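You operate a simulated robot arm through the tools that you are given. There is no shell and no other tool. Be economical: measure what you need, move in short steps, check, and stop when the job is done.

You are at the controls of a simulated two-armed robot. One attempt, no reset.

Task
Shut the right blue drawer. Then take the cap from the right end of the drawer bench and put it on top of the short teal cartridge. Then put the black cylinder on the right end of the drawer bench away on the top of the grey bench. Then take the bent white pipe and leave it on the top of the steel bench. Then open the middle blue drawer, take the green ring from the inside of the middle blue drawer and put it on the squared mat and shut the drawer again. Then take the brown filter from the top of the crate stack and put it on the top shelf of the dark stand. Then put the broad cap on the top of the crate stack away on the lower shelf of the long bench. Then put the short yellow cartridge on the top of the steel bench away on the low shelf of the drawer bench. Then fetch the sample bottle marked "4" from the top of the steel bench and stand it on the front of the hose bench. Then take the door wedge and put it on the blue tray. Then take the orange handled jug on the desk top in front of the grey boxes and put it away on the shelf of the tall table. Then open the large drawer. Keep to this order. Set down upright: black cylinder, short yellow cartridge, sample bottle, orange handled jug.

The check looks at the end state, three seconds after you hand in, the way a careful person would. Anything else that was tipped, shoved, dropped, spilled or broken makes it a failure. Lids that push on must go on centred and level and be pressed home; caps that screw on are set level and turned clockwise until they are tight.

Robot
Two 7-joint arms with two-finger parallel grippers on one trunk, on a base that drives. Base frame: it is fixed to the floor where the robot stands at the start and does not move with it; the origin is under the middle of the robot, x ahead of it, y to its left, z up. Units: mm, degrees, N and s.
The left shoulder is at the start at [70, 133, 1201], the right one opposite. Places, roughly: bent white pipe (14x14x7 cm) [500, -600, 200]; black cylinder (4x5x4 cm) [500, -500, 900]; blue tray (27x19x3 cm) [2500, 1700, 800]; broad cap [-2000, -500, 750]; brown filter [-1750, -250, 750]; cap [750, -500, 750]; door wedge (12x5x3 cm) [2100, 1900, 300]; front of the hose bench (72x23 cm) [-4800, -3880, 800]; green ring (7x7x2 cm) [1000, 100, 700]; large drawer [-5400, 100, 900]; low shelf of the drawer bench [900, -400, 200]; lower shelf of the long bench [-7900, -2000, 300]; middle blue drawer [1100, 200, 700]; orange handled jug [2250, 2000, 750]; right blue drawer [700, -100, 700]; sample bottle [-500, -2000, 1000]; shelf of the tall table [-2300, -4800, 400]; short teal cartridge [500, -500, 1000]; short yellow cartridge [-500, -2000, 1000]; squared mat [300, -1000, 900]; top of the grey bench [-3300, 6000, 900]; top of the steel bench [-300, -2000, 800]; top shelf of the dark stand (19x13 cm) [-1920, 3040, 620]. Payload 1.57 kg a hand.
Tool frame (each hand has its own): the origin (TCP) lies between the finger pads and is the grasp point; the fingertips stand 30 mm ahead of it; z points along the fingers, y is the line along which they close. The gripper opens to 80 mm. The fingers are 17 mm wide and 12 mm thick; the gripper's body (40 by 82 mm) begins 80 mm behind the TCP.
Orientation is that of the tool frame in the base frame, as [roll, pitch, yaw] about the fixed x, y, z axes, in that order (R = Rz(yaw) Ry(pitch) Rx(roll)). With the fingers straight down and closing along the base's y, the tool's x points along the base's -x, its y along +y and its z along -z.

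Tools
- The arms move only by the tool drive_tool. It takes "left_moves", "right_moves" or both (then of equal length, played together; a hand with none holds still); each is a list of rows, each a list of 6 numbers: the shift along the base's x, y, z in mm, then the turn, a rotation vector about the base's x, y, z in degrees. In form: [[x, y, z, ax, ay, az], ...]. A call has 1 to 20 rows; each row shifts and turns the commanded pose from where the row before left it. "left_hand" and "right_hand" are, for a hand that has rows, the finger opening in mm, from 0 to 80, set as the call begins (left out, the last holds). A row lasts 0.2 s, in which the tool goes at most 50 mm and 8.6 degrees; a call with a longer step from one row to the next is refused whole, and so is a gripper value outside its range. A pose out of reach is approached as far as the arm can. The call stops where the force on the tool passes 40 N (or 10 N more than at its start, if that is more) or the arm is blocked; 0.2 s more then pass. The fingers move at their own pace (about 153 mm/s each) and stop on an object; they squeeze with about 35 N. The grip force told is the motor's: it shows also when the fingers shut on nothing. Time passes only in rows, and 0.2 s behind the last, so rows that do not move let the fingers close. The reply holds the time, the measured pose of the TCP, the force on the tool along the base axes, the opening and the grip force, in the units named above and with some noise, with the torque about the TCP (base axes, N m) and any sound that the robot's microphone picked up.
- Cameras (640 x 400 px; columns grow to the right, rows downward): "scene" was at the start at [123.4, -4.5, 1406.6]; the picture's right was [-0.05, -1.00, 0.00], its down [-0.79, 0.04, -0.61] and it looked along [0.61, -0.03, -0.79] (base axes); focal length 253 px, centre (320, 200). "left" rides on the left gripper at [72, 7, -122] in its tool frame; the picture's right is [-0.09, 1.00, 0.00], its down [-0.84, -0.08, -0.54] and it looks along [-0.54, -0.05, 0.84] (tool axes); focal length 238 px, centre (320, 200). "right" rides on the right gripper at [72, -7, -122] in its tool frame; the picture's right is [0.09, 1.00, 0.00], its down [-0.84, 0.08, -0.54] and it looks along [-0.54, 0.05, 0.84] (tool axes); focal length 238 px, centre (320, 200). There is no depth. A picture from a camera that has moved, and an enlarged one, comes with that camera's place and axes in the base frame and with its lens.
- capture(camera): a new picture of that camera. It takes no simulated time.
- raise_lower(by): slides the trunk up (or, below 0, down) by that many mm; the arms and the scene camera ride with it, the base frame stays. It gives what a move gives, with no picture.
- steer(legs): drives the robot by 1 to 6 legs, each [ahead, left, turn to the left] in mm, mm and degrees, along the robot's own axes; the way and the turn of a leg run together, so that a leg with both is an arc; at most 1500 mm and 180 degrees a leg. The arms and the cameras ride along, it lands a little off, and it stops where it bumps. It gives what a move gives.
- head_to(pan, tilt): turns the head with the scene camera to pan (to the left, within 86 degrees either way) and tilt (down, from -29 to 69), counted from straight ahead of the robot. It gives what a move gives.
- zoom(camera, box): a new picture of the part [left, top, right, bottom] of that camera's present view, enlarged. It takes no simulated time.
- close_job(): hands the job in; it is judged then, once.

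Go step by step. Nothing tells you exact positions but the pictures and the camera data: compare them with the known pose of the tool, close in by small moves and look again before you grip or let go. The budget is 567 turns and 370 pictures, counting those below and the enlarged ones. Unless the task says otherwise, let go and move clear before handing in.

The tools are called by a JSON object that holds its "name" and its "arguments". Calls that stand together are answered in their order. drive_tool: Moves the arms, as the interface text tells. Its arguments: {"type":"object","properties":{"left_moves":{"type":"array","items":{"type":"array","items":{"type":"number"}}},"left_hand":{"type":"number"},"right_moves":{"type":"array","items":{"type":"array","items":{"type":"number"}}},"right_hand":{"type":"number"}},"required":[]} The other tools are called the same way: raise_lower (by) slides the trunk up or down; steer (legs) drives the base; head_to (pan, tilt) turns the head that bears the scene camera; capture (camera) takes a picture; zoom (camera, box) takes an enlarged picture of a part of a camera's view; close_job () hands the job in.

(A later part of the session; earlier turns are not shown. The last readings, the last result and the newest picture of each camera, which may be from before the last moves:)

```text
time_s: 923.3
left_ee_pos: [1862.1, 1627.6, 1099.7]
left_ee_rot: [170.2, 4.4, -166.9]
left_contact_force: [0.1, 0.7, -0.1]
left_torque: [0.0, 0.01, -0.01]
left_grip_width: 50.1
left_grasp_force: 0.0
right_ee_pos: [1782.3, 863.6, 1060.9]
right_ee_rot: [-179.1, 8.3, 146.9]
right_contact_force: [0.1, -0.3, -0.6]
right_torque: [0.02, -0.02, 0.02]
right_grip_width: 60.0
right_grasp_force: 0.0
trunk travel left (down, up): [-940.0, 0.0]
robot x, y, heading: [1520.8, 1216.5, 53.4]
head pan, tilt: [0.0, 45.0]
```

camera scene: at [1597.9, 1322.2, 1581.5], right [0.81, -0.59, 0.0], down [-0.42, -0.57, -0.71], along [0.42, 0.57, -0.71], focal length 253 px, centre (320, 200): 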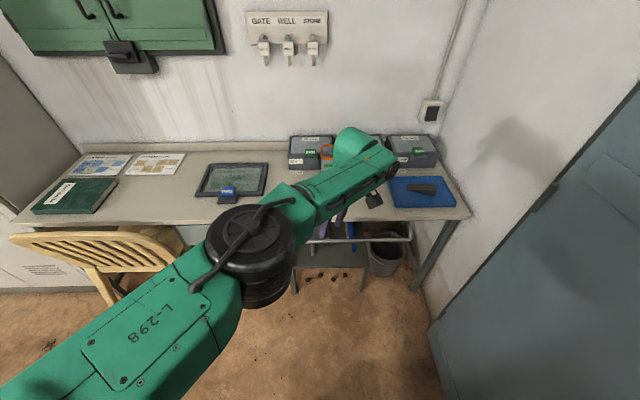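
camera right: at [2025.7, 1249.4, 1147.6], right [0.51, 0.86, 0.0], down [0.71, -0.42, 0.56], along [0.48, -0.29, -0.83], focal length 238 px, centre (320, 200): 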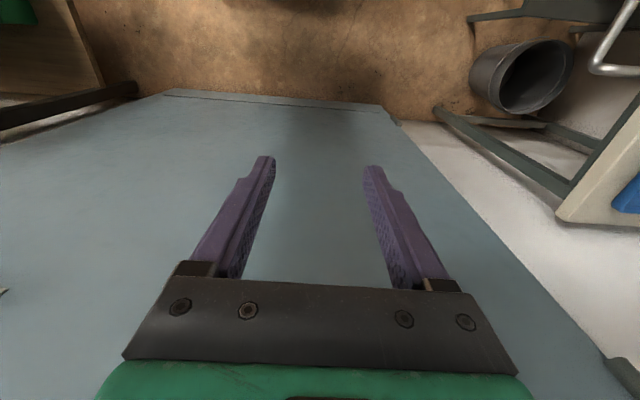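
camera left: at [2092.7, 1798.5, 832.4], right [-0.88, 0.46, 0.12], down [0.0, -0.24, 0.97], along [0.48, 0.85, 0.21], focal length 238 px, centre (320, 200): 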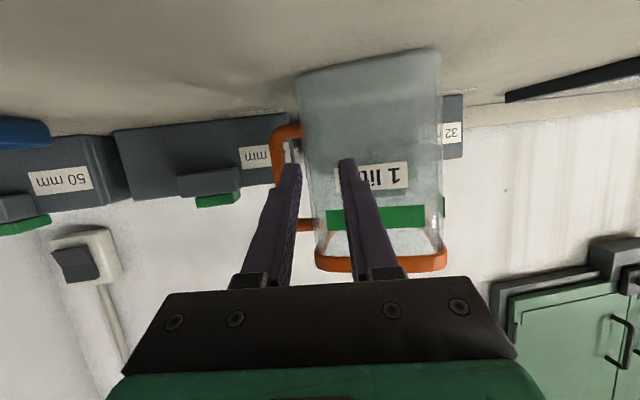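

{"name": "drive_tool", "arguments": {"left_moves": [[0, 0, 0, 0, 0, 8.2], [0, 0, 0, 0, 0, 8.2], [0, 0, 0, 0, 0, 8.2], [0, 0, 0, 0, 0, 8.2], [0, 0, 0, 0, 0, 8.2], [0, 0, 0, -4.7, -2.65, 0], [0, 0, 0, -4.7, -2.65, 0], [0, 0, 0, 0, 0, 0]]}}

{"name": "capture", "arguments": {"camera": "left"}}

```text
time_s: 925.1
left_ee_pos: [1860.6, 1627.8, 1100.9]
left_ee_rot: [-179.8, -0.1, -125.4]
left_contact_force: [-0.2, -0.3, 0.7]
left_torque: [0.02, 0.06, 0.02]
left_grip_width: 50.0
left_grasp_force: 0.1
right_ee_pos: [1781.8, 862.3, 1061.3]
right_ee_rot: [-179.1, 8.2, 146.9]
right_contact_force: [-0.5, 0.3, 0.2]
right_torque: [-0.05, 0.01, 0.02]
right_grip_width: 60.2
right_grasp_force: 0.2
trunk travel left (down, up): [-940.0, 0.0]
robot x, y, heading: [1519.6, 1217.2, 53.6]
head pan, tilt: [0.0, 45.0]
```

```text
84 pictures are left
camera left: at [1815.1, 1573.2, 1222.3], right [-0.76, 0.65, 0.0], down [0.55, 0.64, 0.54], along [0.35, 0.41, -0.84], focal length 238 px, centre (320, 200)
```

left: 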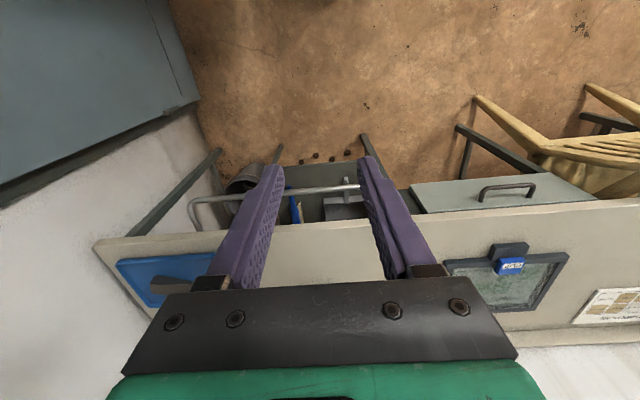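

Tool is level again. Driving so the left fingers straddle the jug's left wall near its front corner.

{"name": "steer", "arguments": {"legs": [[525, 18, 0]]}}

{"name": "capture", "arguments": {"camera": "left"}}

```text
time_s: 928.2
left_ee_pos: [2167.7, 2070.0, 1101.6]
left_ee_rot: [-180.0, -0.1, -125.6]
left_contact_force: [-0.1, -0.2, -0.4]
left_torque: [0.02, -0.01, 0.01]
left_grip_width: 50.1
left_grasp_force: 0.1
right_ee_pos: [2085.8, 1306.2, 1062.0]
right_ee_rot: [-179.2, 8.1, 146.8]
right_contact_force: [-0.4, -0.4, -0.9]
right_torque: [0.04, 0.0, 0.0]
right_grip_width: 60.1
right_grasp_force: 0.1
trunk travel left (down, up): [-940.0, 0.0]
robot x, y, heading: [1827.6, 1661.3, 53.8]
head pan, tilt: [0.0, 45.0]
```

```text
83 pictures are left
camera left: at [2119.8, 2016.2, 1222.1], right [-0.76, 0.65, 0.0], down [0.55, 0.64, 0.54], along [0.35, 0.41, -0.84], focal length 238 px, centre (320, 200)
```

left: 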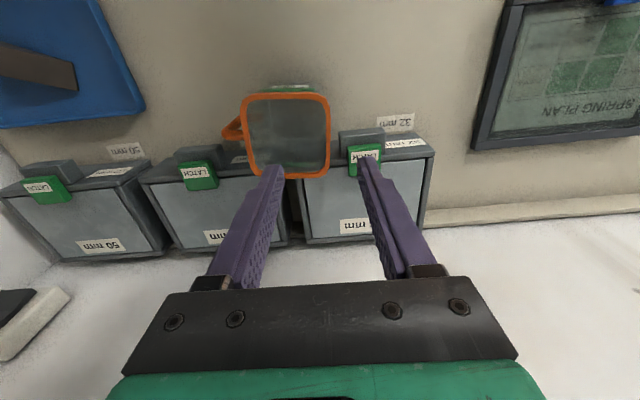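

{"name": "steer", "arguments": {"legs": [[-7, 9, 0]]}}

{"name": "raise_lower", "arguments": {"by": -130}}

{"name": "capture", "arguments": {"camera": "left"}}

```text
time_s: 928.9
left_ee_pos: [2159.8, 2071.8, 1099.3]
left_ee_rot: [179.9, -0.2, -125.6]
left_contact_force: [-0.3, 0.9, -1.5]
left_torque: [0.01, 0.01, -0.03]
left_grip_width: 50.0
left_grasp_force: 0.1
right_ee_pos: [2077.6, 1307.9, 1060.6]
right_ee_rot: [-179.0, 8.1, 146.8]
right_contact_force: [-0.6, 0.6, -0.3]
right_torque: [0.0, 0.03, 0.02]
right_grip_width: 60.1
right_grasp_force: 0.0
trunk travel left (down, up): [-940.0, 0.0]
robot x, y, heading: [1816.2, 1662.4, 53.7]
head pan, tilt: [0.0, 45.0]
```

```text
time_s: 930.5
left_ee_pos: [2155.6, 2072.1, 971.9]
left_ee_rot: [-180.0, -0.1, -125.6]
left_contact_force: [0.4, -0.1, -0.3]
left_torque: [0.01, 0.02, 0.0]
left_grip_width: 50.1
left_grasp_force: 0.0
right_ee_pos: [2074.5, 1307.7, 931.6]
right_ee_rot: [-179.0, 8.3, 146.9]
right_contact_force: [0.2, 0.7, -0.1]
right_torque: [0.02, 0.03, 0.01]
right_grip_width: 59.9
right_grasp_force: 0.0
trunk travel left (down, up): [-810.0, 130.0]
robot x, y, heading: [1817.7, 1659.2, 53.8]
head pan, tilt: [0.0, 45.0]
```

```text
82 pictures are left
camera left: at [2108.9, 2017.3, 1091.7], right [-0.76, 0.65, 0.0], down [0.55, 0.64, 0.54], along [0.35, 0.41, -0.84], focal length 238 px, centre (320, 200)
```

left: 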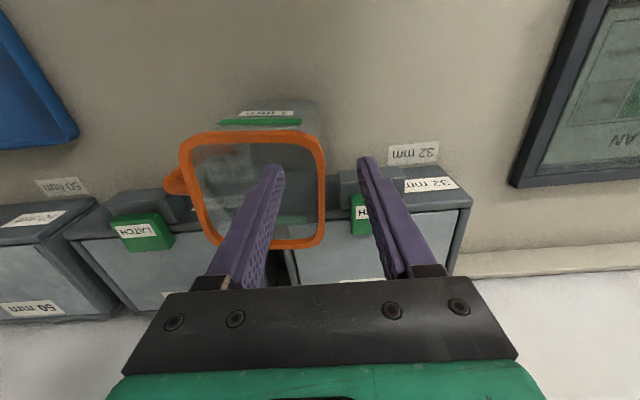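

{"name": "raise_lower", "arguments": {"by": -34}}

{"name": "drive_tool", "arguments": {"left_hand": 0, "left_moves": [[0, 0, 0, 0, 0, 0], [0, 0, 0, 0, 0, 0], [0, 0, 0, 0, 0, 0]]}}

{"name": "raise_lower", "arguments": {"by": 40}}

{"name": "capture", "arguments": {"camera": "left"}}

```text
time_s: 931.3
left_ee_pos: [2155.6, 2071.1, 937.5]
left_ee_rot: [-180.0, -0.3, -125.5]
left_contact_force: [-0.9, 0.1, -0.2]
left_torque: [0.0, 0.0, 0.03]
left_grip_width: 50.1
left_grasp_force: 0.1
right_ee_pos: [2074.3, 1307.6, 897.6]
right_ee_rot: [-179.1, 8.3, 146.7]
right_contact_force: [-0.5, 0.0, 0.0]
right_torque: [-0.01, 0.01, 0.02]
right_grip_width: 60.0
right_grasp_force: 0.1
trunk travel left (down, up): [-776.0, 164.0]
robot x, y, heading: [1819.1, 1661.7, 53.6]
head pan, tilt: [0.0, 45.0]
```

```text
time_s: 932.1
left_ee_pos: [2155.1, 2070.8, 937.6]
left_ee_rot: [-179.9, -0.2, -125.6]
left_contact_force: [-0.2, -0.1, 0.8]
left_torque: [-0.06, 0.07, 0.0]
left_grip_width: 3.2
left_grasp_force: 24.8
right_ee_pos: [2075.5, 1309.2, 897.5]
right_ee_rot: [-179.1, 8.2, 146.7]
right_contact_force: [-1.0, -0.4, 0.3]
right_torque: [-0.03, 0.0, -0.02]
right_grip_width: 60.1
right_grasp_force: 0.0
trunk travel left (down, up): [-776.0, 164.0]
robot x, y, heading: [1816.2, 1658.3, 53.6]
head pan, tilt: [0.0, 45.0]
```

```text
time_s: 932.9
left_ee_pos: [2155.0, 2071.9, 976.6]
left_ee_rot: [-180.0, -0.2, -125.5]
left_contact_force: [-0.6, -1.3, -1.6]
left_torque: [-0.01, 0.15, 0.02]
left_grip_width: 3.6
left_grasp_force: 24.5
right_ee_pos: [2074.6, 1307.4, 937.2]
right_ee_rot: [-179.1, 8.3, 146.9]
right_contact_force: [0.0, 0.7, 0.0]
right_torque: [0.01, 0.01, 0.03]
right_grip_width: 59.9
right_grasp_force: 0.0
trunk travel left (down, up): [-816.0, 124.0]
robot x, y, heading: [1813.9, 1662.1, 53.7]
head pan, tilt: [0.0, 45.0]
```

```text
81 pictures are left
camera left: at [2109.2, 2017.4, 1097.4], right [-0.76, 0.65, 0.0], down [0.55, 0.64, 0.54], along [0.35, 0.41, -0.84], focal length 238 px, centre (320, 200)
```

left: 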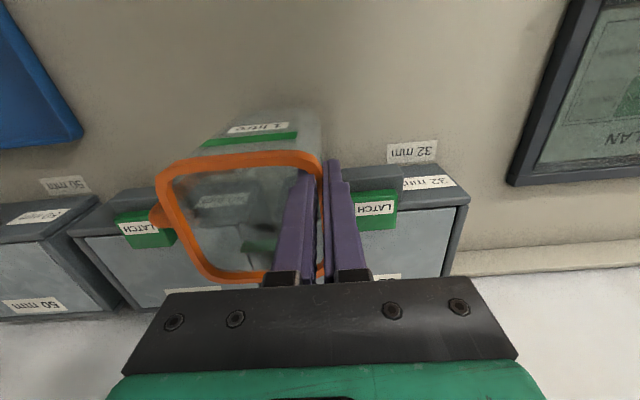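

The jug is lifted by its wall. Backing out and starting the long trip to the tall table.

{"name": "raise_lower", "arguments": {"by": 124}}

{"name": "steer", "arguments": {"legs": [[-530, 0, 0], [0, 330, 0], [-663, -16, 0], [-1099, 252, 0]]}}

{"name": "capture", "arguments": {"camera": "left"}}

```text
time_s: 934.5
left_ee_pos: [2156.3, 2071.5, 1100.8]
left_ee_rot: [-180.0, -0.3, -125.5]
left_contact_force: [0.5, 0.3, -1.9]
left_torque: [0.0, 0.12, 0.01]
left_grip_width: 3.4
left_grasp_force: 24.7
right_ee_pos: [2075.5, 1307.3, 1060.2]
right_ee_rot: [-179.0, 8.2, 146.9]
right_contact_force: [-0.8, -0.4, 0.1]
right_torque: [0.02, -0.01, 0.0]
right_grip_width: 60.1
right_grasp_force: 0.0
trunk travel left (down, up): [-940.0, 0.0]
robot x, y, heading: [1818.8, 1666.6, 53.6]
head pan, tilt: [0.0, 45.0]
```

```text
time_s: 948.0
left_ee_pos: [337.2, 562.0, 1100.4]
left_ee_rot: [180.0, -0.3, -124.7]
left_contact_force: [0.0, -1.4, -1.5]
left_torque: [-0.01, 0.08, -0.02]
left_grip_width: 3.6
left_grasp_force: 24.6
right_ee_pos: [268.0, -202.1, 1062.5]
right_ee_rot: [-179.0, 8.3, 147.5]
right_contact_force: [0.1, -0.9, 0.4]
right_torque: [0.0, -0.01, -0.04]
right_grip_width: 59.7
right_grasp_force: 0.1
trunk travel left (down, up): [-940.0, 0.0]
robot x, y, heading: [4.2, 149.6, 54.4]
head pan, tilt: [0.0, 45.0]
```

```text
80 pictures are left
camera left: at [292.0, 508.7, 1221.1], right [-0.77, 0.64, 0.0], down [0.54, 0.65, 0.54], along [0.35, 0.41, -0.84], focal length 238 px, centre (320, 200)
```

left: 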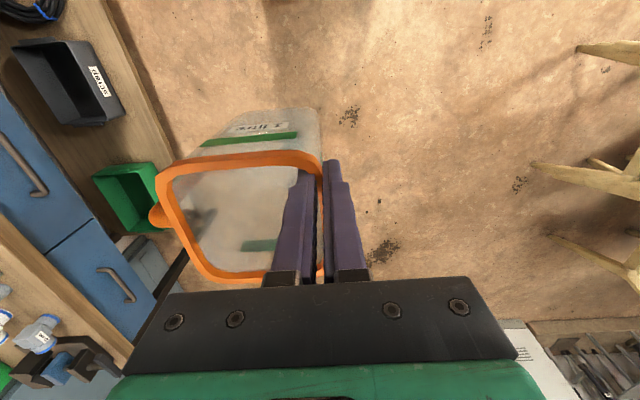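

Still held steadily. Continuing the trip.

{"name": "steer", "arguments": {"legs": [[-1021, 0, 0], [-1021, 0, 0], [-1040, -24, 0], [-1040, -24, 0]]}}

{"name": "steer", "arguments": {"legs": [[0, 0, -90]]}}

{"name": "head_to", "arguments": {"pan": -40, "tilt": 25}}

{"name": "capture", "arguments": {"camera": "scene"}}

```text
time_s: 968.1
left_ee_pos: [-2099.6, -2783.9, 1100.6]
left_ee_rot: [180.0, -0.2, -124.8]
left_contact_force: [0.9, 0.3, -2.4]
left_torque: [-0.02, 0.1, -0.03]
left_grip_width: 3.4
left_grasp_force: 24.3
right_ee_pos: [-2170.1, -3548.3, 1061.9]
right_ee_rot: [-179.2, 8.1, 147.4]
right_contact_force: [0.1, 0.5, -0.6]
right_torque: [-0.01, -0.01, -0.01]
right_grip_width: 60.0
right_grasp_force: 0.0
trunk travel left (down, up): [-940.0, 0.0]
robot x, y, heading: [-2432.0, -3199.1, 54.3]
head pan, tilt: [0.0, 45.0]
```

```text
time_s: 972.4
left_ee_pos: [-2029.9, -3542.8, 1100.7]
left_ee_rot: [-179.9, -0.2, 143.9]
left_contact_force: [0.1, -0.9, -1.9]
left_torque: [0.14, -0.01, 0.0]
left_grip_width: 3.6
left_grasp_force: 24.7
right_ee_pos: [-2792.3, -3450.7, 1061.1]
right_ee_rot: [-179.1, 8.3, 56.1]
right_contact_force: [0.2, -0.5, 0.4]
right_torque: [-0.04, 0.03, 0.02]
right_grip_width: 60.2
right_grasp_force: 0.1
trunk travel left (down, up): [-940.0, 0.0]
robot x, y, heading: [-2438.1, -3196.0, -37.3]
head pan, tilt: [0.0, 45.0]
```

```text
time_s: 973.5
left_ee_pos: [-2028.7, -3541.9, 1100.0]
left_ee_rot: [-180.0, -0.1, 143.8]
left_contact_force: [-0.3, 0.0, -2.0]
left_torque: [0.09, 0.01, 0.02]
left_grip_width: 3.6
left_grasp_force: 24.7
right_ee_pos: [-2792.1, -3453.1, 1062.0]
right_ee_rot: [-179.1, 8.3, 56.1]
right_contact_force: [-0.4, 0.9, 0.2]
right_torque: [0.0, 0.03, -0.02]
right_grip_width: 59.9
right_grasp_force: 0.0
trunk travel left (down, up): [-940.0, 0.0]
robot x, y, heading: [-2435.4, -3196.9, -37.4]
head pan, tilt: [-40.0, 25.0]
```

```text
79 pictures are left
camera scene: at [-2375.7, -3319.1, 1612.0], right [-0.97, -0.22, 0.0], down [-0.09, 0.41, -0.91], along [0.2, -0.88, -0.42], focal length 253 px, centre (320, 200)
```

scene: 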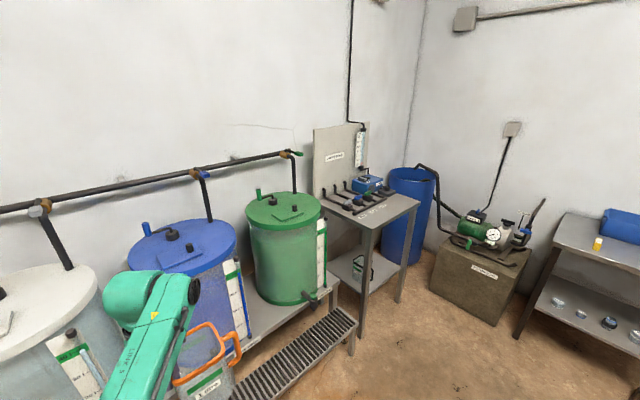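

{"name": "zoom", "arguments": {"camera": "scene", "box": [290, 170, 460, 340]}}

```text
2.35 times, centred on (375, 255) of scene
camera zoom: at [-2375.7, -3319.1, 1612.0], right [-0.97, -0.22, 0.0], down [-0.09, 0.41, -0.91], along [0.2, -0.88, -0.42], focal length 595 px, centre (191, 71)
```

zoom: 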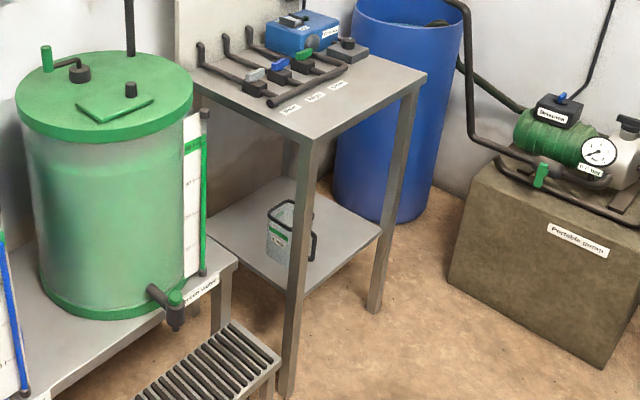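

The tall table's shelf is at z≈410 with headroom to ≈845 and its right half is free. Moving in front of it, lowering, then looking.

{"name": "steer", "arguments": {"legs": [[0, 0, 1.4], [0, -636, 0], [0, -636, 0]]}}

{"name": "raise_lower", "arguments": {"by": -400}}

{"name": "head_to", "arguments": {"pan": 0, "tilt": 30}}

{"name": "capture", "arguments": {"camera": "scene"}}

```text
time_s: 980.5
left_ee_pos: [-2738.8, -4561.5, 1100.7]
left_ee_rot: [-179.9, -0.3, 146.6]
left_contact_force: [-0.2, 0.5, -1.6]
left_torque: [0.1, -0.01, 0.01]
left_grip_width: 3.5
left_grasp_force: 23.9
right_ee_pos: [-3505.1, -4509.7, 1062.7]
right_ee_rot: [-179.2, 8.3, 58.8]
right_contact_force: [0.6, 0.4, 0.3]
right_torque: [0.0, 0.03, 0.02]
right_grip_width: 60.0
right_grasp_force: 0.0
trunk travel left (down, up): [-940.0, 0.0]
robot x, y, heading: [-3160.5, -4236.0, -34.3]
head pan, tilt: [-40.0, 25.0]
```

```text
time_s: 984.4
left_ee_pos: [-2738.5, -4562.5, 700.1]
left_ee_rot: [-180.0, -0.2, 146.5]
left_contact_force: [-0.4, -0.8, -1.5]
left_torque: [0.11, -0.03, 0.0]
left_grip_width: 3.5
left_grasp_force: 24.5
right_ee_pos: [-3505.4, -4509.8, 661.9]
right_ee_rot: [-179.1, 8.1, 58.9]
right_contact_force: [0.2, 0.3, 0.0]
right_torque: [0.04, 0.01, 0.02]
right_grip_width: 60.1
right_grasp_force: 0.0
trunk travel left (down, up): [-540.0, 400.0]
robot x, y, heading: [-3163.4, -4238.2, -34.4]
head pan, tilt: [-40.0, 25.0]
```

```text
time_s: 985.4
left_ee_pos: [-2739.8, -4561.7, 700.3]
left_ee_rot: [-180.0, -0.2, 146.4]
left_contact_force: [-0.3, -0.1, -1.7]
left_torque: [0.13, 0.0, -0.01]
left_grip_width: 3.7
left_grasp_force: 23.6
right_ee_pos: [-3506.4, -4508.7, 662.2]
right_ee_rot: [-179.0, 8.3, 58.8]
right_contact_force: [0.3, 0.1, 0.5]
right_torque: [-0.01, -0.03, -0.02]
right_grip_width: 60.0
right_grasp_force: 0.0
trunk travel left (down, up): [-540.0, 400.0]
robot x, y, heading: [-3159.3, -4233.3, -34.5]
head pan, tilt: [0.0, 30.0]
```

```text
77 pictures are left
camera scene: at [-3046.6, -4318.3, 1204.0], right [-0.57, -0.82, 0.0], down [-0.41, 0.28, -0.87], along [0.71, -0.49, -0.5], focal length 253 px, centre (320, 200)
```

scene: 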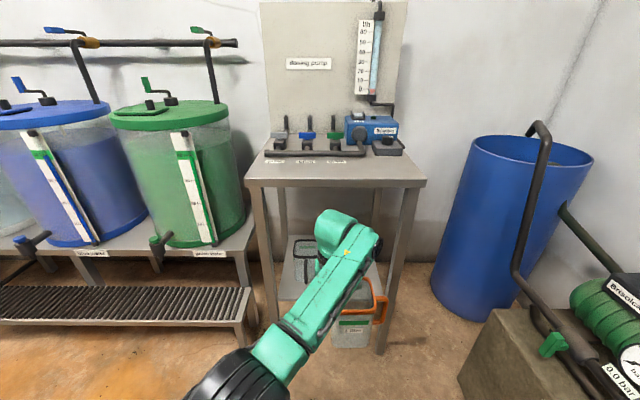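

{"name": "zoom", "arguments": {"camera": "scene", "box": [240, 170, 440, 370]}}

```text
2.00 times, centred on (340, 270) of scene
camera zoom: at [-3046.6, -4318.3, 1204.0], right [-0.57, -0.82, 0.0], down [-0.41, 0.28, -0.87], along [0.71, -0.49, -0.5], focal length 506 px, centre (280, 60)
```

zoom: 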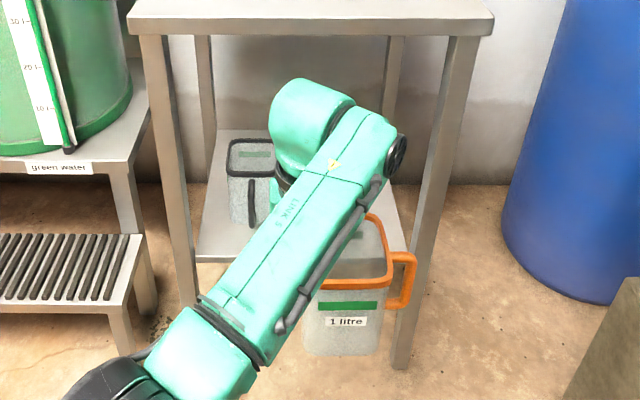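

{"name": "raise_lower", "arguments": {"by": -113}}

{"name": "steer", "arguments": {"legs": [[170, 0, -1.5]]}}

{"name": "capture", "arguments": {"camera": "scene"}}

{"name": "capture", "arguments": {"camera": "left"}}

```text
time_s: 986.9
left_ee_pos: [-2738.7, -4563.4, 588.2]
left_ee_rot: [-180.0, -0.3, 146.4]
left_contact_force: [-0.6, 1.0, -1.1]
left_torque: [0.11, 0.02, 0.01]
left_grip_width: 3.7
left_grasp_force: 24.7
right_ee_pos: [-3506.8, -4508.8, 549.0]
right_ee_rot: [-179.1, 8.4, 58.8]
right_contact_force: [0.1, 0.6, 0.2]
right_torque: [0.02, 0.0, 0.04]
right_grip_width: 60.0
right_grasp_force: 0.2
trunk travel left (down, up): [-427.0, 513.0]
robot x, y, heading: [-3160.3, -4239.9, -34.4]
head pan, tilt: [0.0, 30.0]
```

```text
time_s: 988.3
left_ee_pos: [-2606.3, -4670.0, 587.6]
left_ee_rot: [180.0, -0.3, 145.3]
left_contact_force: [1.1, -0.1, -1.6]
left_torque: [0.11, -0.02, 0.01]
left_grip_width: 3.4
left_grasp_force: 24.4
right_ee_pos: [-3371.5, -4601.0, 547.9]
right_ee_rot: [-179.1, 8.1, 57.6]
right_contact_force: [-0.1, -0.2, -0.5]
right_torque: [0.01, 0.01, 0.0]
right_grip_width: 59.7
right_grasp_force: 0.1
trunk travel left (down, up): [-427.0, 513.0]
robot x, y, heading: [-3020.5, -4339.7, -35.4]
head pan, tilt: [0.0, 30.0]
```

```text
75 pictures are left
camera scene: at [-2907.5, -4419.2, 1090.9], right [-0.58, -0.81, 0.0], down [-0.41, 0.29, -0.87], along [0.7, -0.5, -0.5], focal length 253 px, centre (320, 200)
```

scene: 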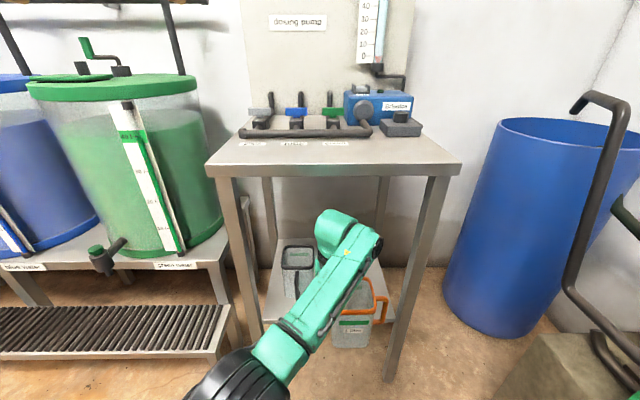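

```text
74 pictures are left
camera left: at [-2660.6, -4623.7, 707.9], right [0.64, 0.77, 0.0], down [0.65, -0.54, 0.54], along [0.41, -0.35, -0.84], focal length 238 px, centre (320, 200)
```

left: 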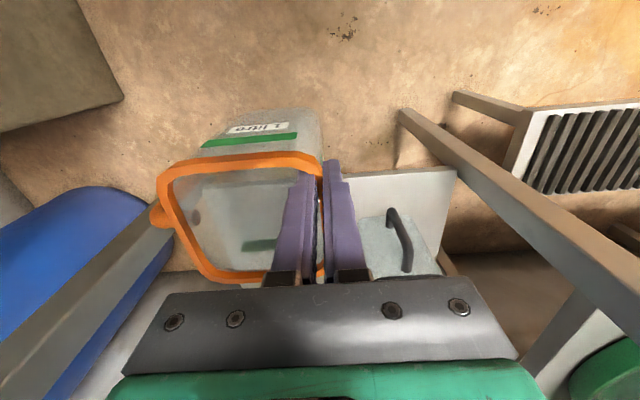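

{"name": "steer", "arguments": {"legs": [[75, -20, 0]]}}

{"name": "zoom", "arguments": {"camera": "scene", "box": [200, 140, 460, 380]}}

```text
time_s: 989.4
left_ee_pos: [-2555.9, -4730.9, 586.5]
left_ee_rot: [-180.0, -0.3, 145.3]
left_contact_force: [0.9, -0.2, -1.4]
left_torque: [0.15, -0.04, 0.03]
left_grip_width: 3.4
left_grasp_force: 24.6
right_ee_pos: [-3319.7, -4660.8, 548.4]
right_ee_rot: [-179.1, 8.2, 57.6]
right_contact_force: [-0.9, -0.1, -0.1]
right_torque: [0.03, 0.01, 0.0]
right_grip_width: 59.7
right_grasp_force: 0.0
trunk travel left (down, up): [-427.0, 513.0]
robot x, y, heading: [-2969.2, -4399.1, -35.8]
head pan, tilt: [0.0, 30.0]
```

```text
1.67 times, centred on (330, 260) of scene
camera zoom: at [-2856.9, -4479.8, 1090.9], right [-0.58, -0.81, 0.0], down [-0.41, 0.29, -0.87], along [0.7, -0.5, -0.5], focal length 422 px, centre (303, 100)
```

zoom: 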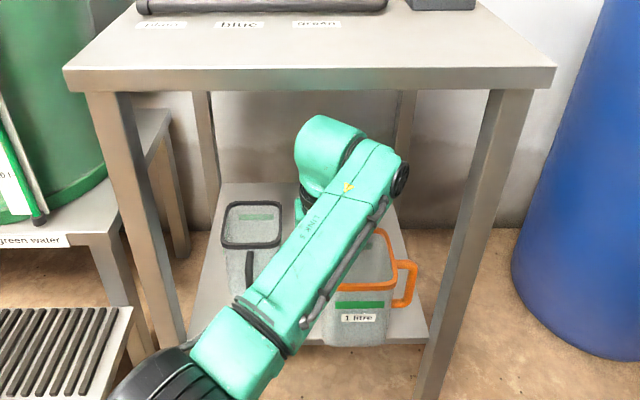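

{"name": "steer", "arguments": {"legs": [[62, 0, 0]]}}

{"name": "capture", "arguments": {"camera": "left"}}

{"name": "zoom", "arguments": {"camera": "scene", "box": [200, 140, 460, 380]}}

```text
time_s: 990.4
left_ee_pos: [-2504.4, -4766.7, 586.8]
left_ee_rot: [-180.0, -0.3, 145.2]
left_contact_force: [0.4, -0.3, -1.2]
left_torque: [0.1, 0.01, -0.01]
left_grip_width: 3.5
left_grasp_force: 24.6
right_ee_pos: [-3269.9, -4696.2, 548.2]
right_ee_rot: [-179.1, 8.1, 57.6]
right_contact_force: [0.1, -0.1, 0.4]
right_torque: [0.03, 0.01, -0.02]
right_grip_width: 60.0
right_grasp_force: 0.0
trunk travel left (down, up): [-427.0, 513.0]
robot x, y, heading: [-2923.2, -4431.6, -35.9]
head pan, tilt: [0.0, 30.0]
```

```text
72 pictures are left
camera left: at [-2559.2, -4720.1, 707.6], right [0.64, 0.77, 0.0], down [0.65, -0.54, 0.54], along [0.41, -0.35, -0.84], focal length 238 px, centre (320, 200)
```

left: 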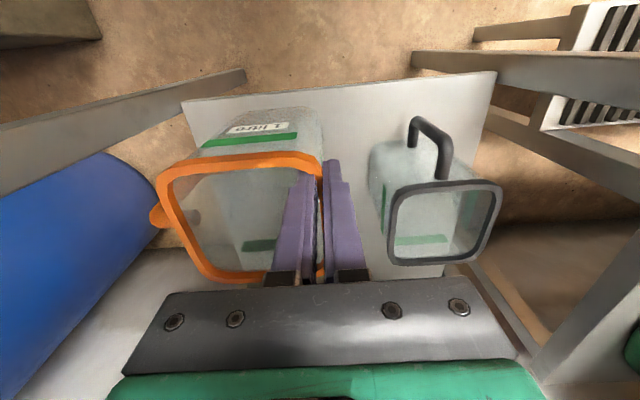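

```text
1.67 times, centred on (330, 260) of scene
camera zoom: at [-2806.1, -4515.7, 1090.9], right [-0.58, -0.81, 0.0], down [-0.41, 0.29, -0.87], along [0.7, -0.5, -0.5], focal length 422 px, centre (303, 100)
```

zoom: 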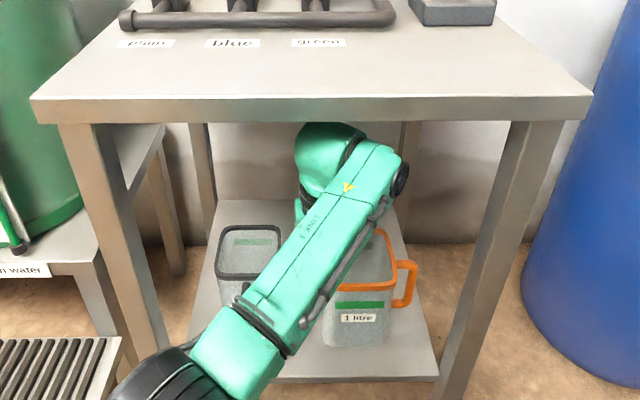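

{"name": "steer", "arguments": {"legs": [[14, 0, 0]]}}

{"name": "raise_lower", "arguments": {"by": -12}}

{"name": "drive_tool", "arguments": {"left_moves": [[0, 0, -3, 0, 0, 0], [0, 0, -3, 0, 0, 0], [0, 0, -3, 0, 0, 0]]}}

```text
time_s: 991.1
left_ee_pos: [-2494.6, -4775.1, 586.8]
left_ee_rot: [-180.0, -0.3, 145.3]
left_contact_force: [-0.4, 0.6, -2.5]
left_torque: [0.09, 0.01, 0.02]
left_grip_width: 3.3
left_grasp_force: 24.4
right_ee_pos: [-3258.5, -4704.3, 548.9]
right_ee_rot: [-179.1, 8.1, 57.5]
right_contact_force: [-1.6, -0.5, 0.7]
right_torque: [0.03, -0.02, 0.0]
right_grip_width: 60.2
right_grasp_force: 0.1
trunk travel left (down, up): [-427.0, 513.0]
robot x, y, heading: [-2903.9, -4442.2, -35.8]
head pan, tilt: [0.0, 30.0]
```

```text
time_s: 991.7
left_ee_pos: [-2494.4, -4774.8, 575.9]
left_ee_rot: [180.0, -0.2, 145.3]
left_contact_force: [-0.2, -0.3, -1.7]
left_torque: [0.14, -0.01, -0.01]
left_grip_width: 3.6
left_grasp_force: 24.8
right_ee_pos: [-3258.5, -4704.1, 536.7]
right_ee_rot: [-179.1, 8.3, 57.6]
right_contact_force: [-0.9, 0.8, 0.1]
right_torque: [0.02, 0.03, -0.01]
right_grip_width: 59.9
right_grasp_force: 0.1
trunk travel left (down, up): [-415.0, 525.0]
robot x, y, heading: [-2903.8, -4441.9, -35.6]
head pan, tilt: [0.0, 30.0]
```

```text
time_s: 992.5
left_ee_pos: [-2489.7, -4772.3, 566.3]
left_ee_rot: [179.6, -0.2, 145.8]
left_contact_force: [0.2, 0.3, -2.4]
left_torque: [0.11, 0.02, -0.04]
left_grip_width: 3.5
left_grasp_force: 24.4
right_ee_pos: [-3258.6, -4704.7, 536.7]
right_ee_rot: [-179.0, 8.2, 57.7]
right_contact_force: [-0.2, 0.3, -0.5]
right_torque: [-0.03, -0.01, -0.01]
right_grip_width: 60.0
right_grasp_force: 0.0
trunk travel left (down, up): [-415.0, 525.0]
robot x, y, heading: [-2911.7, -4442.4, -35.4]
head pan, tilt: [0.0, 30.0]
```

{"name": "raise_lower", "arguments": {"by": -8}}

{"name": "raise_lower", "arguments": {"by": -5}}

{"name": "capture", "arguments": {"camera": "left"}}

```text
time_s: 993.1
left_ee_pos: [-2490.8, -4772.2, 557.7]
left_ee_rot: [179.7, -0.1, 145.7]
left_contact_force: [-0.7, 0.2, -2.1]
left_torque: [0.13, -0.01, -0.01]
left_grip_width: 3.3
left_grasp_force: 24.3
right_ee_pos: [-3259.3, -4703.8, 529.0]
right_ee_rot: [-179.1, 8.4, 57.6]
right_contact_force: [-1.2, 0.6, 0.4]
right_torque: [0.03, 0.02, -0.02]
right_grip_width: 60.0
right_grasp_force: 0.1
trunk travel left (down, up): [-407.0, 533.0]
robot x, y, heading: [-2904.8, -4436.7, -35.8]
head pan, tilt: [0.0, 30.0]
```

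```text
time_s: 993.6
left_ee_pos: [-2491.0, -4771.7, 552.3]
left_ee_rot: [179.7, -0.2, 145.6]
left_contact_force: [0.1, 0.9, -1.1]
left_torque: [0.12, 0.0, 0.03]
left_grip_width: 3.6
left_grasp_force: 24.5
right_ee_pos: [-3259.1, -4704.3, 521.8]
right_ee_rot: [-179.0, 8.3, 57.5]
right_contact_force: [0.1, 0.7, 0.7]
right_torque: [-0.01, 0.02, -0.02]
right_grip_width: 60.1
right_grasp_force: 0.0
trunk travel left (down, up): [-402.0, 538.0]
robot x, y, heading: [-2910.1, -4438.9, -35.6]
head pan, tilt: [0.0, 30.0]
```

```text
70 pictures are left
camera left: at [-2545.8, -4726.6, 673.4], right [0.64, 0.77, 0.01], down [0.65, -0.54, 0.54], along [0.42, -0.34, -0.84], focal length 238 px, centre (320, 200)
```

left: 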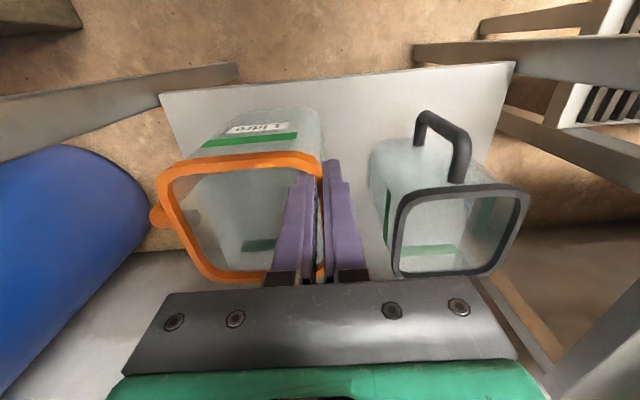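

{"name": "raise_lower", "arguments": {"by": -7}}

{"name": "raise_lower", "arguments": {"by": -6}}

{"name": "raise_lower", "arguments": {"by": -6}}

```text
time_s: 994.2
left_ee_pos: [-2491.1, -4772.6, 546.5]
left_ee_rot: [179.8, -0.2, 145.7]
left_contact_force: [-0.1, -0.5, -0.9]
left_torque: [0.1, -0.01, 0.0]
left_grip_width: 3.6
left_grasp_force: 24.7
right_ee_pos: [-3259.0, -4703.7, 516.2]
right_ee_rot: [-179.1, 8.3, 57.6]
right_contact_force: [-0.4, 0.3, -0.2]
right_torque: [-0.05, -0.04, 0.02]
right_grip_width: 60.0
right_grasp_force: 0.1
trunk travel left (down, up): [-395.0, 545.0]
robot x, y, heading: [-2910.4, -4444.3, -35.8]
head pan, tilt: [0.0, 30.0]
```

```text
time_s: 994.7
left_ee_pos: [-2489.7, -4772.8, 539.4]
left_ee_rot: [179.7, -0.2, 145.7]
left_contact_force: [-0.8, -0.3, -1.2]
left_torque: [0.12, -0.01, 0.02]
left_grip_width: 3.5
left_grasp_force: 24.7
right_ee_pos: [-3259.6, -4703.5, 509.8]
right_ee_rot: [-179.2, 8.3, 57.6]
right_contact_force: [0.5, -0.5, 0.1]
right_torque: [0.03, 0.0, -0.01]
right_grip_width: 60.0
right_grasp_force: 0.0
trunk travel left (down, up): [-389.0, 551.0]
robot x, y, heading: [-2906.0, -4440.5, -35.7]
head pan, tilt: [0.0, 30.0]
```

```text
time_s: 995.3
left_ee_pos: [-2489.4, -4772.3, 534.1]
left_ee_rot: [179.7, -0.2, 145.7]
left_contact_force: [-0.1, 0.7, -2.4]
left_torque: [0.14, 0.0, 0.01]
left_grip_width: 3.5
left_grasp_force: 24.4
right_ee_pos: [-3258.0, -4704.4, 504.4]
right_ee_rot: [-179.0, 8.3, 57.5]
right_contact_force: [0.8, 0.3, 0.0]
right_torque: [0.0, -0.03, 0.01]
right_grip_width: 59.8
right_grasp_force: 0.1
trunk travel left (down, up): [-383.0, 557.0]
robot x, y, heading: [-2907.2, -4438.5, -35.6]
head pan, tilt: [0.0, 30.0]
```

{"name": "raise_lower", "arguments": {"by": -8}}

{"name": "raise_lower", "arguments": {"by": -7}}

{"name": "raise_lower", "arguments": {"by": -6}}

{"name": "capture", "arguments": {"camera": "left"}}

```text
time_s: 995.9
left_ee_pos: [-2489.7, -4772.0, 525.4]
left_ee_rot: [179.8, -0.2, 145.6]
left_contact_force: [0.3, -0.3, -2.5]
left_torque: [0.12, 0.01, 0.01]
left_grip_width: 3.5
left_grasp_force: 24.2
right_ee_pos: [-3259.2, -4704.3, 496.5]
right_ee_rot: [-179.2, 8.2, 57.6]
right_contact_force: [0.9, 0.4, -0.5]
right_torque: [0.03, -0.01, 0.02]
right_grip_width: 59.8
right_grasp_force: 0.1
trunk travel left (down, up): [-375.0, 565.0]
robot x, y, heading: [-2907.1, -4439.7, -35.5]
head pan, tilt: [0.0, 30.0]
```

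```text
time_s: 996.4
left_ee_pos: [-2489.8, -4772.8, 518.1]
left_ee_rot: [179.8, -0.2, 145.7]
left_contact_force: [-0.2, 0.4, -0.2]
left_torque: [-0.08, -0.07, 0.01]
left_grip_width: 3.4
left_grasp_force: 24.5
right_ee_pos: [-3259.5, -4703.3, 490.3]
right_ee_rot: [-179.1, 8.4, 57.6]
right_contact_force: [0.3, -0.1, 0.0]
right_torque: [0.03, -0.04, 0.0]
right_grip_width: 60.1
right_grasp_force: 0.0
trunk travel left (down, up): [-368.0, 572.0]
robot x, y, heading: [-2907.8, -4441.5, -35.8]
head pan, tilt: [0.0, 30.0]
```

```text
time_s: 997.0
left_ee_pos: [-2492.0, -4771.3, 517.4]
left_ee_rot: [179.7, 0.2, 145.8]
left_contact_force: [0.6, 3.0, 23.2]
left_torque: [-0.11, 0.03, 0.0]
left_grip_width: 3.7
left_grasp_force: 24.5
right_ee_pos: [-3260.9, -4702.2, 484.2]
right_ee_rot: [-179.5, 8.4, 57.6]
right_contact_force: [2.0, 0.0, 0.5]
right_torque: [0.02, -0.02, 0.03]
right_grip_width: 60.1
right_grasp_force: 0.1
trunk travel left (down, up): [-362.0, 578.0]
robot x, y, heading: [-2909.6, -4438.8, -35.7]
head pan, tilt: [0.0, 30.0]
```

```text
69 pictures are left
camera left: at [-2547.2, -4725.2, 636.7], right [0.64, 0.77, 0.01], down [0.64, -0.54, 0.55], along [0.42, -0.34, -0.84], focal length 238 px, centre (320, 200)
```

left: 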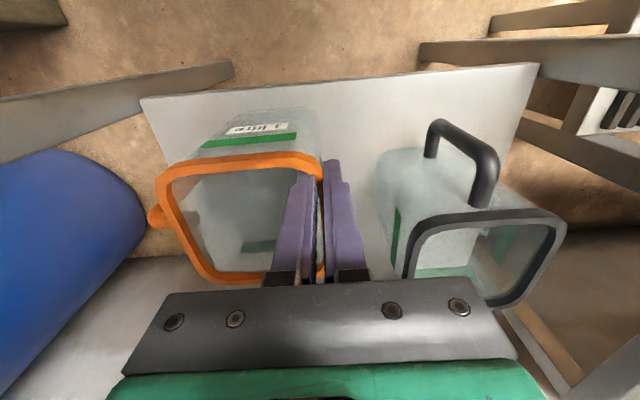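

{"name": "raise_lower", "arguments": {"by": 3}}

{"name": "drive_tool", "arguments": {"left_hand": 24, "left_moves": [[0, 0, 0, 0, 0, 0], [0, 0, 0, 0, 0, 0], [0, 0, 0, 0, 0, 0]]}}

{"name": "raise_lower", "arguments": {"by": 60}}

{"name": "capture", "arguments": {"camera": "left"}}

```text
time_s: 997.5
left_ee_pos: [-2492.2, -4771.1, 516.4]
left_ee_rot: [179.9, -0.1, 145.8]
left_contact_force: [-0.1, 3.1, 8.0]
left_torque: [-0.4, -0.44, 0.06]
left_grip_width: 3.5
left_grasp_force: 24.8
right_ee_pos: [-3259.0, -4703.3, 487.0]
right_ee_rot: [-179.3, 8.3, 57.5]
right_contact_force: [0.1, -0.2, 0.8]
right_torque: [0.01, 0.0, 0.01]
right_grip_width: 60.2
right_grasp_force: 0.0
trunk travel left (down, up): [-365.0, 575.0]
robot x, y, heading: [-2908.5, -4441.8, -35.9]
head pan, tilt: [0.0, 30.0]
```

```text
time_s: 998.3
left_ee_pos: [-2490.3, -4771.4, 515.3]
left_ee_rot: [179.7, -0.3, 145.7]
left_contact_force: [0.1, -0.7, 0.5]
left_torque: [-0.04, -0.02, -0.03]
left_grip_width: 24.2
left_grasp_force: 0.1
right_ee_pos: [-3259.5, -4704.6, 486.8]
right_ee_rot: [-179.1, 8.3, 57.7]
right_contact_force: [0.6, 0.1, 0.9]
right_torque: [0.02, -0.07, 0.02]
right_grip_width: 60.1
right_grasp_force: 0.1
trunk travel left (down, up): [-365.0, 575.0]
robot x, y, heading: [-2909.0, -4443.3, -35.6]
head pan, tilt: [0.0, 30.0]
```

```text
time_s: 999.3
left_ee_pos: [-2490.5, -4771.7, 575.0]
left_ee_rot: [179.7, -0.3, 145.7]
left_contact_force: [0.0, -0.3, -0.5]
left_torque: [-0.02, -0.01, -0.01]
left_grip_width: 23.6
left_grasp_force: 0.0
right_ee_pos: [-3258.1, -4703.3, 547.4]
right_ee_rot: [-179.2, 8.3, 57.6]
right_contact_force: [0.4, -0.5, 0.2]
right_torque: [-0.03, 0.01, -0.01]
right_grip_width: 60.0
right_grasp_force: 0.0
trunk travel left (down, up): [-425.0, 515.0]
robot x, y, heading: [-2905.5, -4438.9, -35.6]
head pan, tilt: [0.0, 30.0]
```

```text
68 pictures are left
camera left: at [-2545.9, -4726.5, 696.0], right [0.64, 0.77, 0.01], down [0.65, -0.54, 0.54], along [0.42, -0.34, -0.84], focal length 238 px, centre (320, 200)
```

left: 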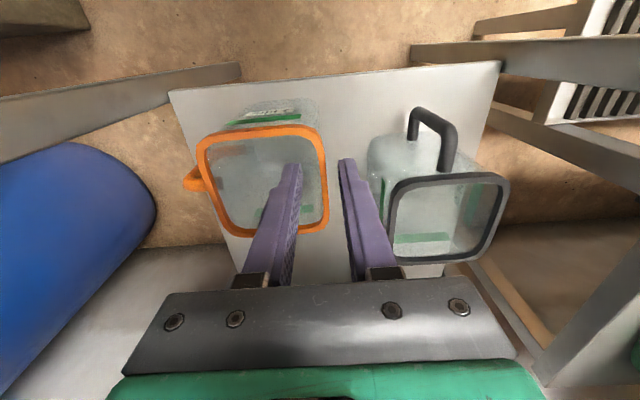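

The jug stands upright on the tall table's shelf. Backing out and heading for the large drawer.

{"name": "steer", "arguments": {"legs": [[-420, 0, 0]]}}

{"name": "raise_lower", "arguments": {"by": 400}}

{"name": "raise_lower", "arguments": {"by": 110}}

{"name": "steer", "arguments": {"legs": [[-896, 161, 0], [-896, 161, 0], [0, 0, 180], [1093, -325, 0], [379, -958, 0]]}}

{"name": "head_to", "arguments": {"pan": 0, "tilt": 25}}

{"name": "capture", "arguments": {"camera": "scene"}}

```text
time_s: 1001.9
left_ee_pos: [-2836.7, -4525.4, 575.8]
left_ee_rot: [179.7, -0.1, 145.4]
left_contact_force: [-0.1, -0.3, 0.3]
left_torque: [0.0, -0.01, 0.02]
left_grip_width: 23.9
left_grasp_force: 0.2
right_ee_pos: [-3606.0, -4453.3, 546.7]
right_ee_rot: [-179.2, 8.2, 57.2]
right_contact_force: [-0.5, -0.2, -0.5]
right_torque: [0.02, -0.02, 0.01]
right_grip_width: 60.0
right_grasp_force: 0.0
trunk travel left (down, up): [-425.0, 515.0]
robot x, y, heading: [-3249.4, -4190.6, -36.0]
head pan, tilt: [0.0, 30.0]
```

```text
time_s: 1005.7
left_ee_pos: [-2836.1, -4525.6, 975.7]
left_ee_rot: [179.6, -0.2, 145.5]
left_contact_force: [0.1, -0.2, -1.1]
left_torque: [-0.01, 0.03, -0.02]
left_grip_width: 24.0
left_grasp_force: 0.1
right_ee_pos: [-3604.3, -4453.1, 945.3]
right_ee_rot: [-179.2, 8.3, 57.2]
right_contact_force: [0.4, -0.4, -0.6]
right_torque: [-0.03, 0.02, -0.02]
right_grip_width: 60.3
right_grasp_force: 0.0
trunk travel left (down, up): [-825.0, 115.0]
robot x, y, heading: [-3255.0, -4188.1, -35.7]
head pan, tilt: [0.0, 30.0]
```

```text
time_s: 1007.1
left_ee_pos: [-2836.3, -4525.6, 1084.7]
left_ee_rot: [179.7, -0.3, 145.5]
left_contact_force: [0.7, -0.8, 0.3]
left_torque: [0.04, -0.02, 0.0]
left_grip_width: 24.1
left_grasp_force: 0.1
right_ee_pos: [-3605.0, -4454.4, 1056.7]
right_ee_rot: [-179.1, 8.3, 57.3]
right_contact_force: [-0.4, -0.2, 0.0]
right_torque: [0.0, 0.01, -0.02]
right_grip_width: 60.0
right_grasp_force: 0.1
trunk travel left (down, up): [-935.0, 5.0]
robot x, y, heading: [-3248.6, -4192.3, -36.1]
head pan, tilt: [0.0, 30.0]
```

```text
time_s: 1034.0
left_ee_pos: [-5389.2, -644.6, 1085.4]
left_ee_rot: [179.6, -0.2, -35.9]
left_contact_force: [-0.8, 0.4, 0.1]
left_torque: [0.01, 0.0, -0.01]
left_grip_width: 24.0
left_grasp_force: 0.2
right_ee_pos: [-4621.4, -735.6, 1056.7]
right_ee_rot: [-179.1, 8.3, -124.2]
right_contact_force: [0.6, -0.3, 0.1]
right_torque: [0.0, 0.0, -0.02]
right_grip_width: 60.1
right_grasp_force: 0.0
trunk travel left (down, up): [-935.0, 5.0]
robot x, y, heading: [-4981.0, -989.9, 142.6]
head pan, tilt: [0.0, 30.0]
```

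```text
time_s: 1034.7
left_ee_pos: [-5390.1, -645.0, 1085.4]
left_ee_rot: [179.6, -0.2, -35.8]
left_contact_force: [0.3, 0.5, 0.5]
left_torque: [0.01, 0.04, 0.0]
left_grip_width: 24.1
left_grasp_force: 0.0
right_ee_pos: [-4621.6, -735.2, 1056.2]
right_ee_rot: [-179.1, 8.3, -124.2]
right_contact_force: [-0.5, -0.5, 0.8]
right_torque: [0.02, -0.01, -0.01]
right_grip_width: 60.2
right_grasp_force: 0.0
trunk travel left (down, up): [-935.0, 5.0]
robot x, y, heading: [-4980.6, -988.4, 142.7]
head pan, tilt: [0.0, 25.0]
```

```text
67 pictures are left
camera scene: at [-5094.8, -903.2, 1607.0], right [0.61, 0.79, 0.0], down [0.34, -0.26, -0.91], along [-0.72, 0.55, -0.42], focal length 253 px, centre (320, 200)
```

scene: 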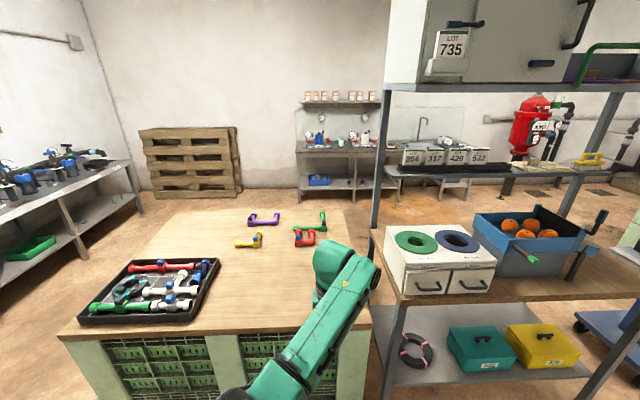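

{"name": "zoom", "arguments": {"camera": "scene", "box": [370, 200, 510, 310]}}

```text
3.64 times, centred on (440, 255) of scene
camera zoom: at [-5094.8, -903.2, 1607.0], right [0.61, 0.79, 0.0], down [0.34, -0.26, -0.91], along [-0.72, 0.55, -0.42], focal length 920 px, centre (-116, 0)
```

zoom: 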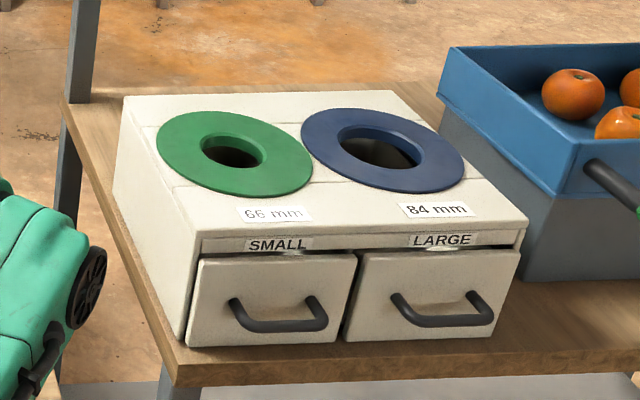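

The right-hand drawer is labelled LARGE with a horizontal bar handle. I'll hook it from above with closed fingers and pull. Moving in front.

{"name": "steer", "arguments": {"legs": [[0, 0, 1.3], [220, -566, 0]]}}

{"name": "drive_tool", "arguments": {"left_hand": 0, "left_moves": [[0, 0, 0, 0, 0, 0], [0, 0, 0, 0, 0, 0]]}}

{"name": "head_to", "arguments": {"pan": 0, "tilt": 45}}

{"name": "capture", "arguments": {"camera": "scene"}}

{"name": "capture", "arguments": {"camera": "left"}}

```text
time_s: 1038.5
left_ee_pos: [-5225.5, -57.9, 1086.7]
left_ee_rot: [179.6, -0.2, -35.4]
left_contact_force: [0.2, -0.1, -0.1]
left_torque: [0.03, 0.0, 0.03]
left_grip_width: 24.2
left_grasp_force: 0.1
right_ee_pos: [-4456.8, -140.9, 1057.3]
right_ee_rot: [-179.0, 8.3, -123.7]
right_contact_force: [0.0, 0.1, -0.2]
right_torque: [-0.01, 0.03, 0.0]
right_grip_width: 60.1
right_grasp_force: 0.1
trunk travel left (down, up): [-935.0, 5.0]
robot x, y, heading: [-4814.1, -395.9, 143.0]
head pan, tilt: [0.0, 25.0]
```

```text
time_s: 1039.1
left_ee_pos: [-5225.6, -57.2, 1084.9]
left_ee_rot: [179.6, -0.2, -35.5]
left_contact_force: [0.5, -0.2, -0.3]
left_torque: [-0.01, -0.02, -0.01]
left_grip_width: 0.0
left_grasp_force: 21.5
right_ee_pos: [-4457.7, -140.9, 1056.8]
right_ee_rot: [-179.2, 8.3, -123.8]
right_contact_force: [0.5, 0.5, -0.2]
right_torque: [0.0, -0.01, 0.02]
right_grip_width: 60.3
right_grasp_force: 0.1
trunk travel left (down, up): [-935.0, 5.0]
robot x, y, heading: [-4811.5, -395.9, 143.1]
head pan, tilt: [0.0, 25.0]
```

```text
time_s: 1040.0
left_ee_pos: [-5225.4, -57.1, 1085.2]
left_ee_rot: [179.6, -0.2, -35.5]
left_contact_force: [0.6, 0.0, 0.4]
left_torque: [-0.01, 0.02, -0.01]
left_grip_width: 0.0
left_grasp_force: 21.3
right_ee_pos: [-4455.8, -139.9, 1055.6]
right_ee_rot: [-179.1, 8.2, -123.6]
right_contact_force: [0.0, 0.5, -1.0]
right_torque: [0.04, 0.02, -0.05]
right_grip_width: 60.3
right_grasp_force: 0.0
trunk travel left (down, up): [-935.0, 5.0]
robot x, y, heading: [-4813.9, -397.3, 143.2]
head pan, tilt: [0.0, 45.0]
```

```text
65 pictures are left
camera scene: at [-4919.9, -318.7, 1576.5], right [0.6, 0.8, 0.0], down [0.56, -0.42, -0.71], along [-0.57, 0.43, -0.71], focal length 253 px, centre (320, 200)
```

scene: 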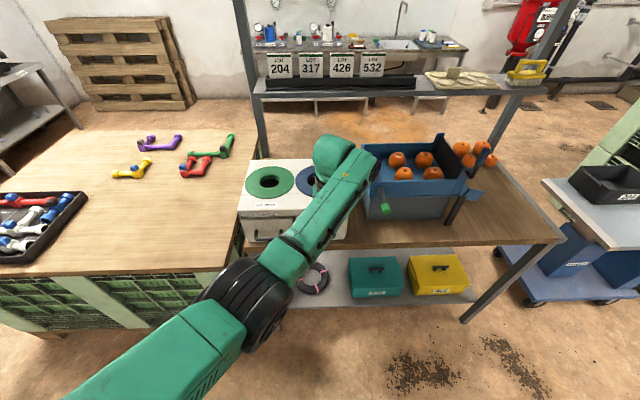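

```text
64 pictures are left
camera left: at [-5170.2, -102.3, 1206.0], right [-0.65, -0.76, 0.01], down [-0.64, 0.55, 0.54], along [-0.41, 0.35, -0.84], focal length 238 px, centre (320, 200)
```

left: 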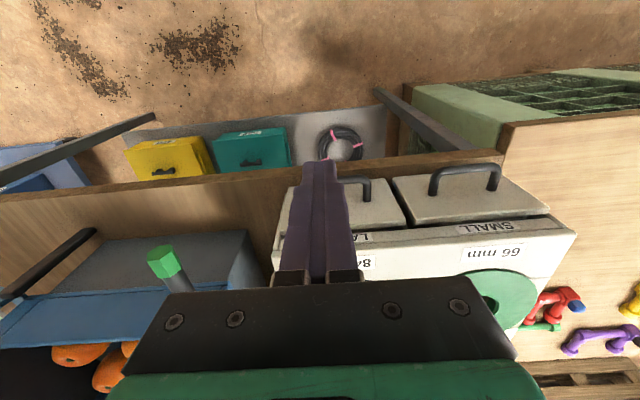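

{"name": "steer", "arguments": {"legs": [[70, 15, 0]]}}

{"name": "raise_lower", "arguments": {"by": -95}}

{"name": "capture", "arguments": {"camera": "left"}}

```text
time_s: 1041.0
left_ee_pos: [-5283.9, -27.0, 1088.5]
left_ee_rot: [179.5, 0.3, -35.6]
left_contact_force: [0.6, -0.2, 1.4]
left_torque: [-0.02, 0.01, 0.01]
left_grip_width: 0.0
left_grasp_force: 21.5
right_ee_pos: [-4516.0, -113.2, 1055.2]
right_ee_rot: [-179.5, 8.3, -123.9]
right_contact_force: [-0.5, -0.1, -0.3]
right_torque: [-0.01, 0.03, 0.02]
right_grip_width: 60.0
right_grasp_force: 0.0
trunk travel left (down, up): [-935.0, 5.0]
robot x, y, heading: [-4878.1, -365.5, 143.1]
head pan, tilt: [0.0, 45.0]
```

```text
time_s: 1042.3
left_ee_pos: [-5289.5, -24.9, 990.4]
left_ee_rot: [179.5, 0.0, -35.5]
left_contact_force: [-0.3, 0.2, -0.1]
left_torque: [0.0, 0.01, 0.0]
left_grip_width: 0.0
left_grasp_force: 22.0
right_ee_pos: [-4521.5, -111.0, 961.5]
right_ee_rot: [-179.1, 8.3, -123.9]
right_contact_force: [-0.3, 0.6, 0.4]
right_torque: [0.01, 0.01, 0.01]
right_grip_width: 59.9
right_grasp_force: 0.0
trunk travel left (down, up): [-840.0, 100.0]
robot x, y, heading: [-4878.2, -365.6, 143.2]
head pan, tilt: [0.0, 45.0]
```

```text
63 pictures are left
camera left: at [-5234.8, -70.6, 1111.2], right [-0.65, -0.76, 0.01], down [-0.63, 0.55, 0.54], along [-0.41, 0.35, -0.84], focal length 238 px, centre (320, 200)
```

left: 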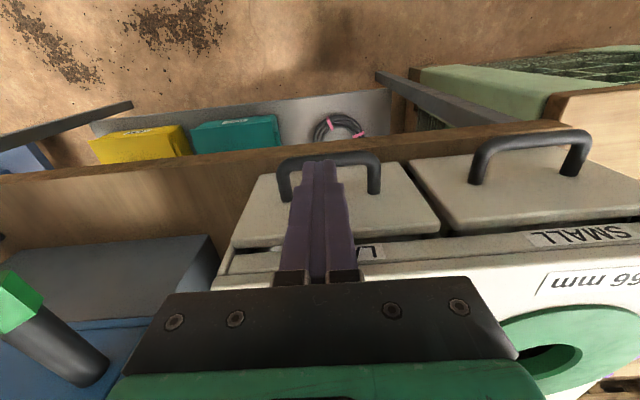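

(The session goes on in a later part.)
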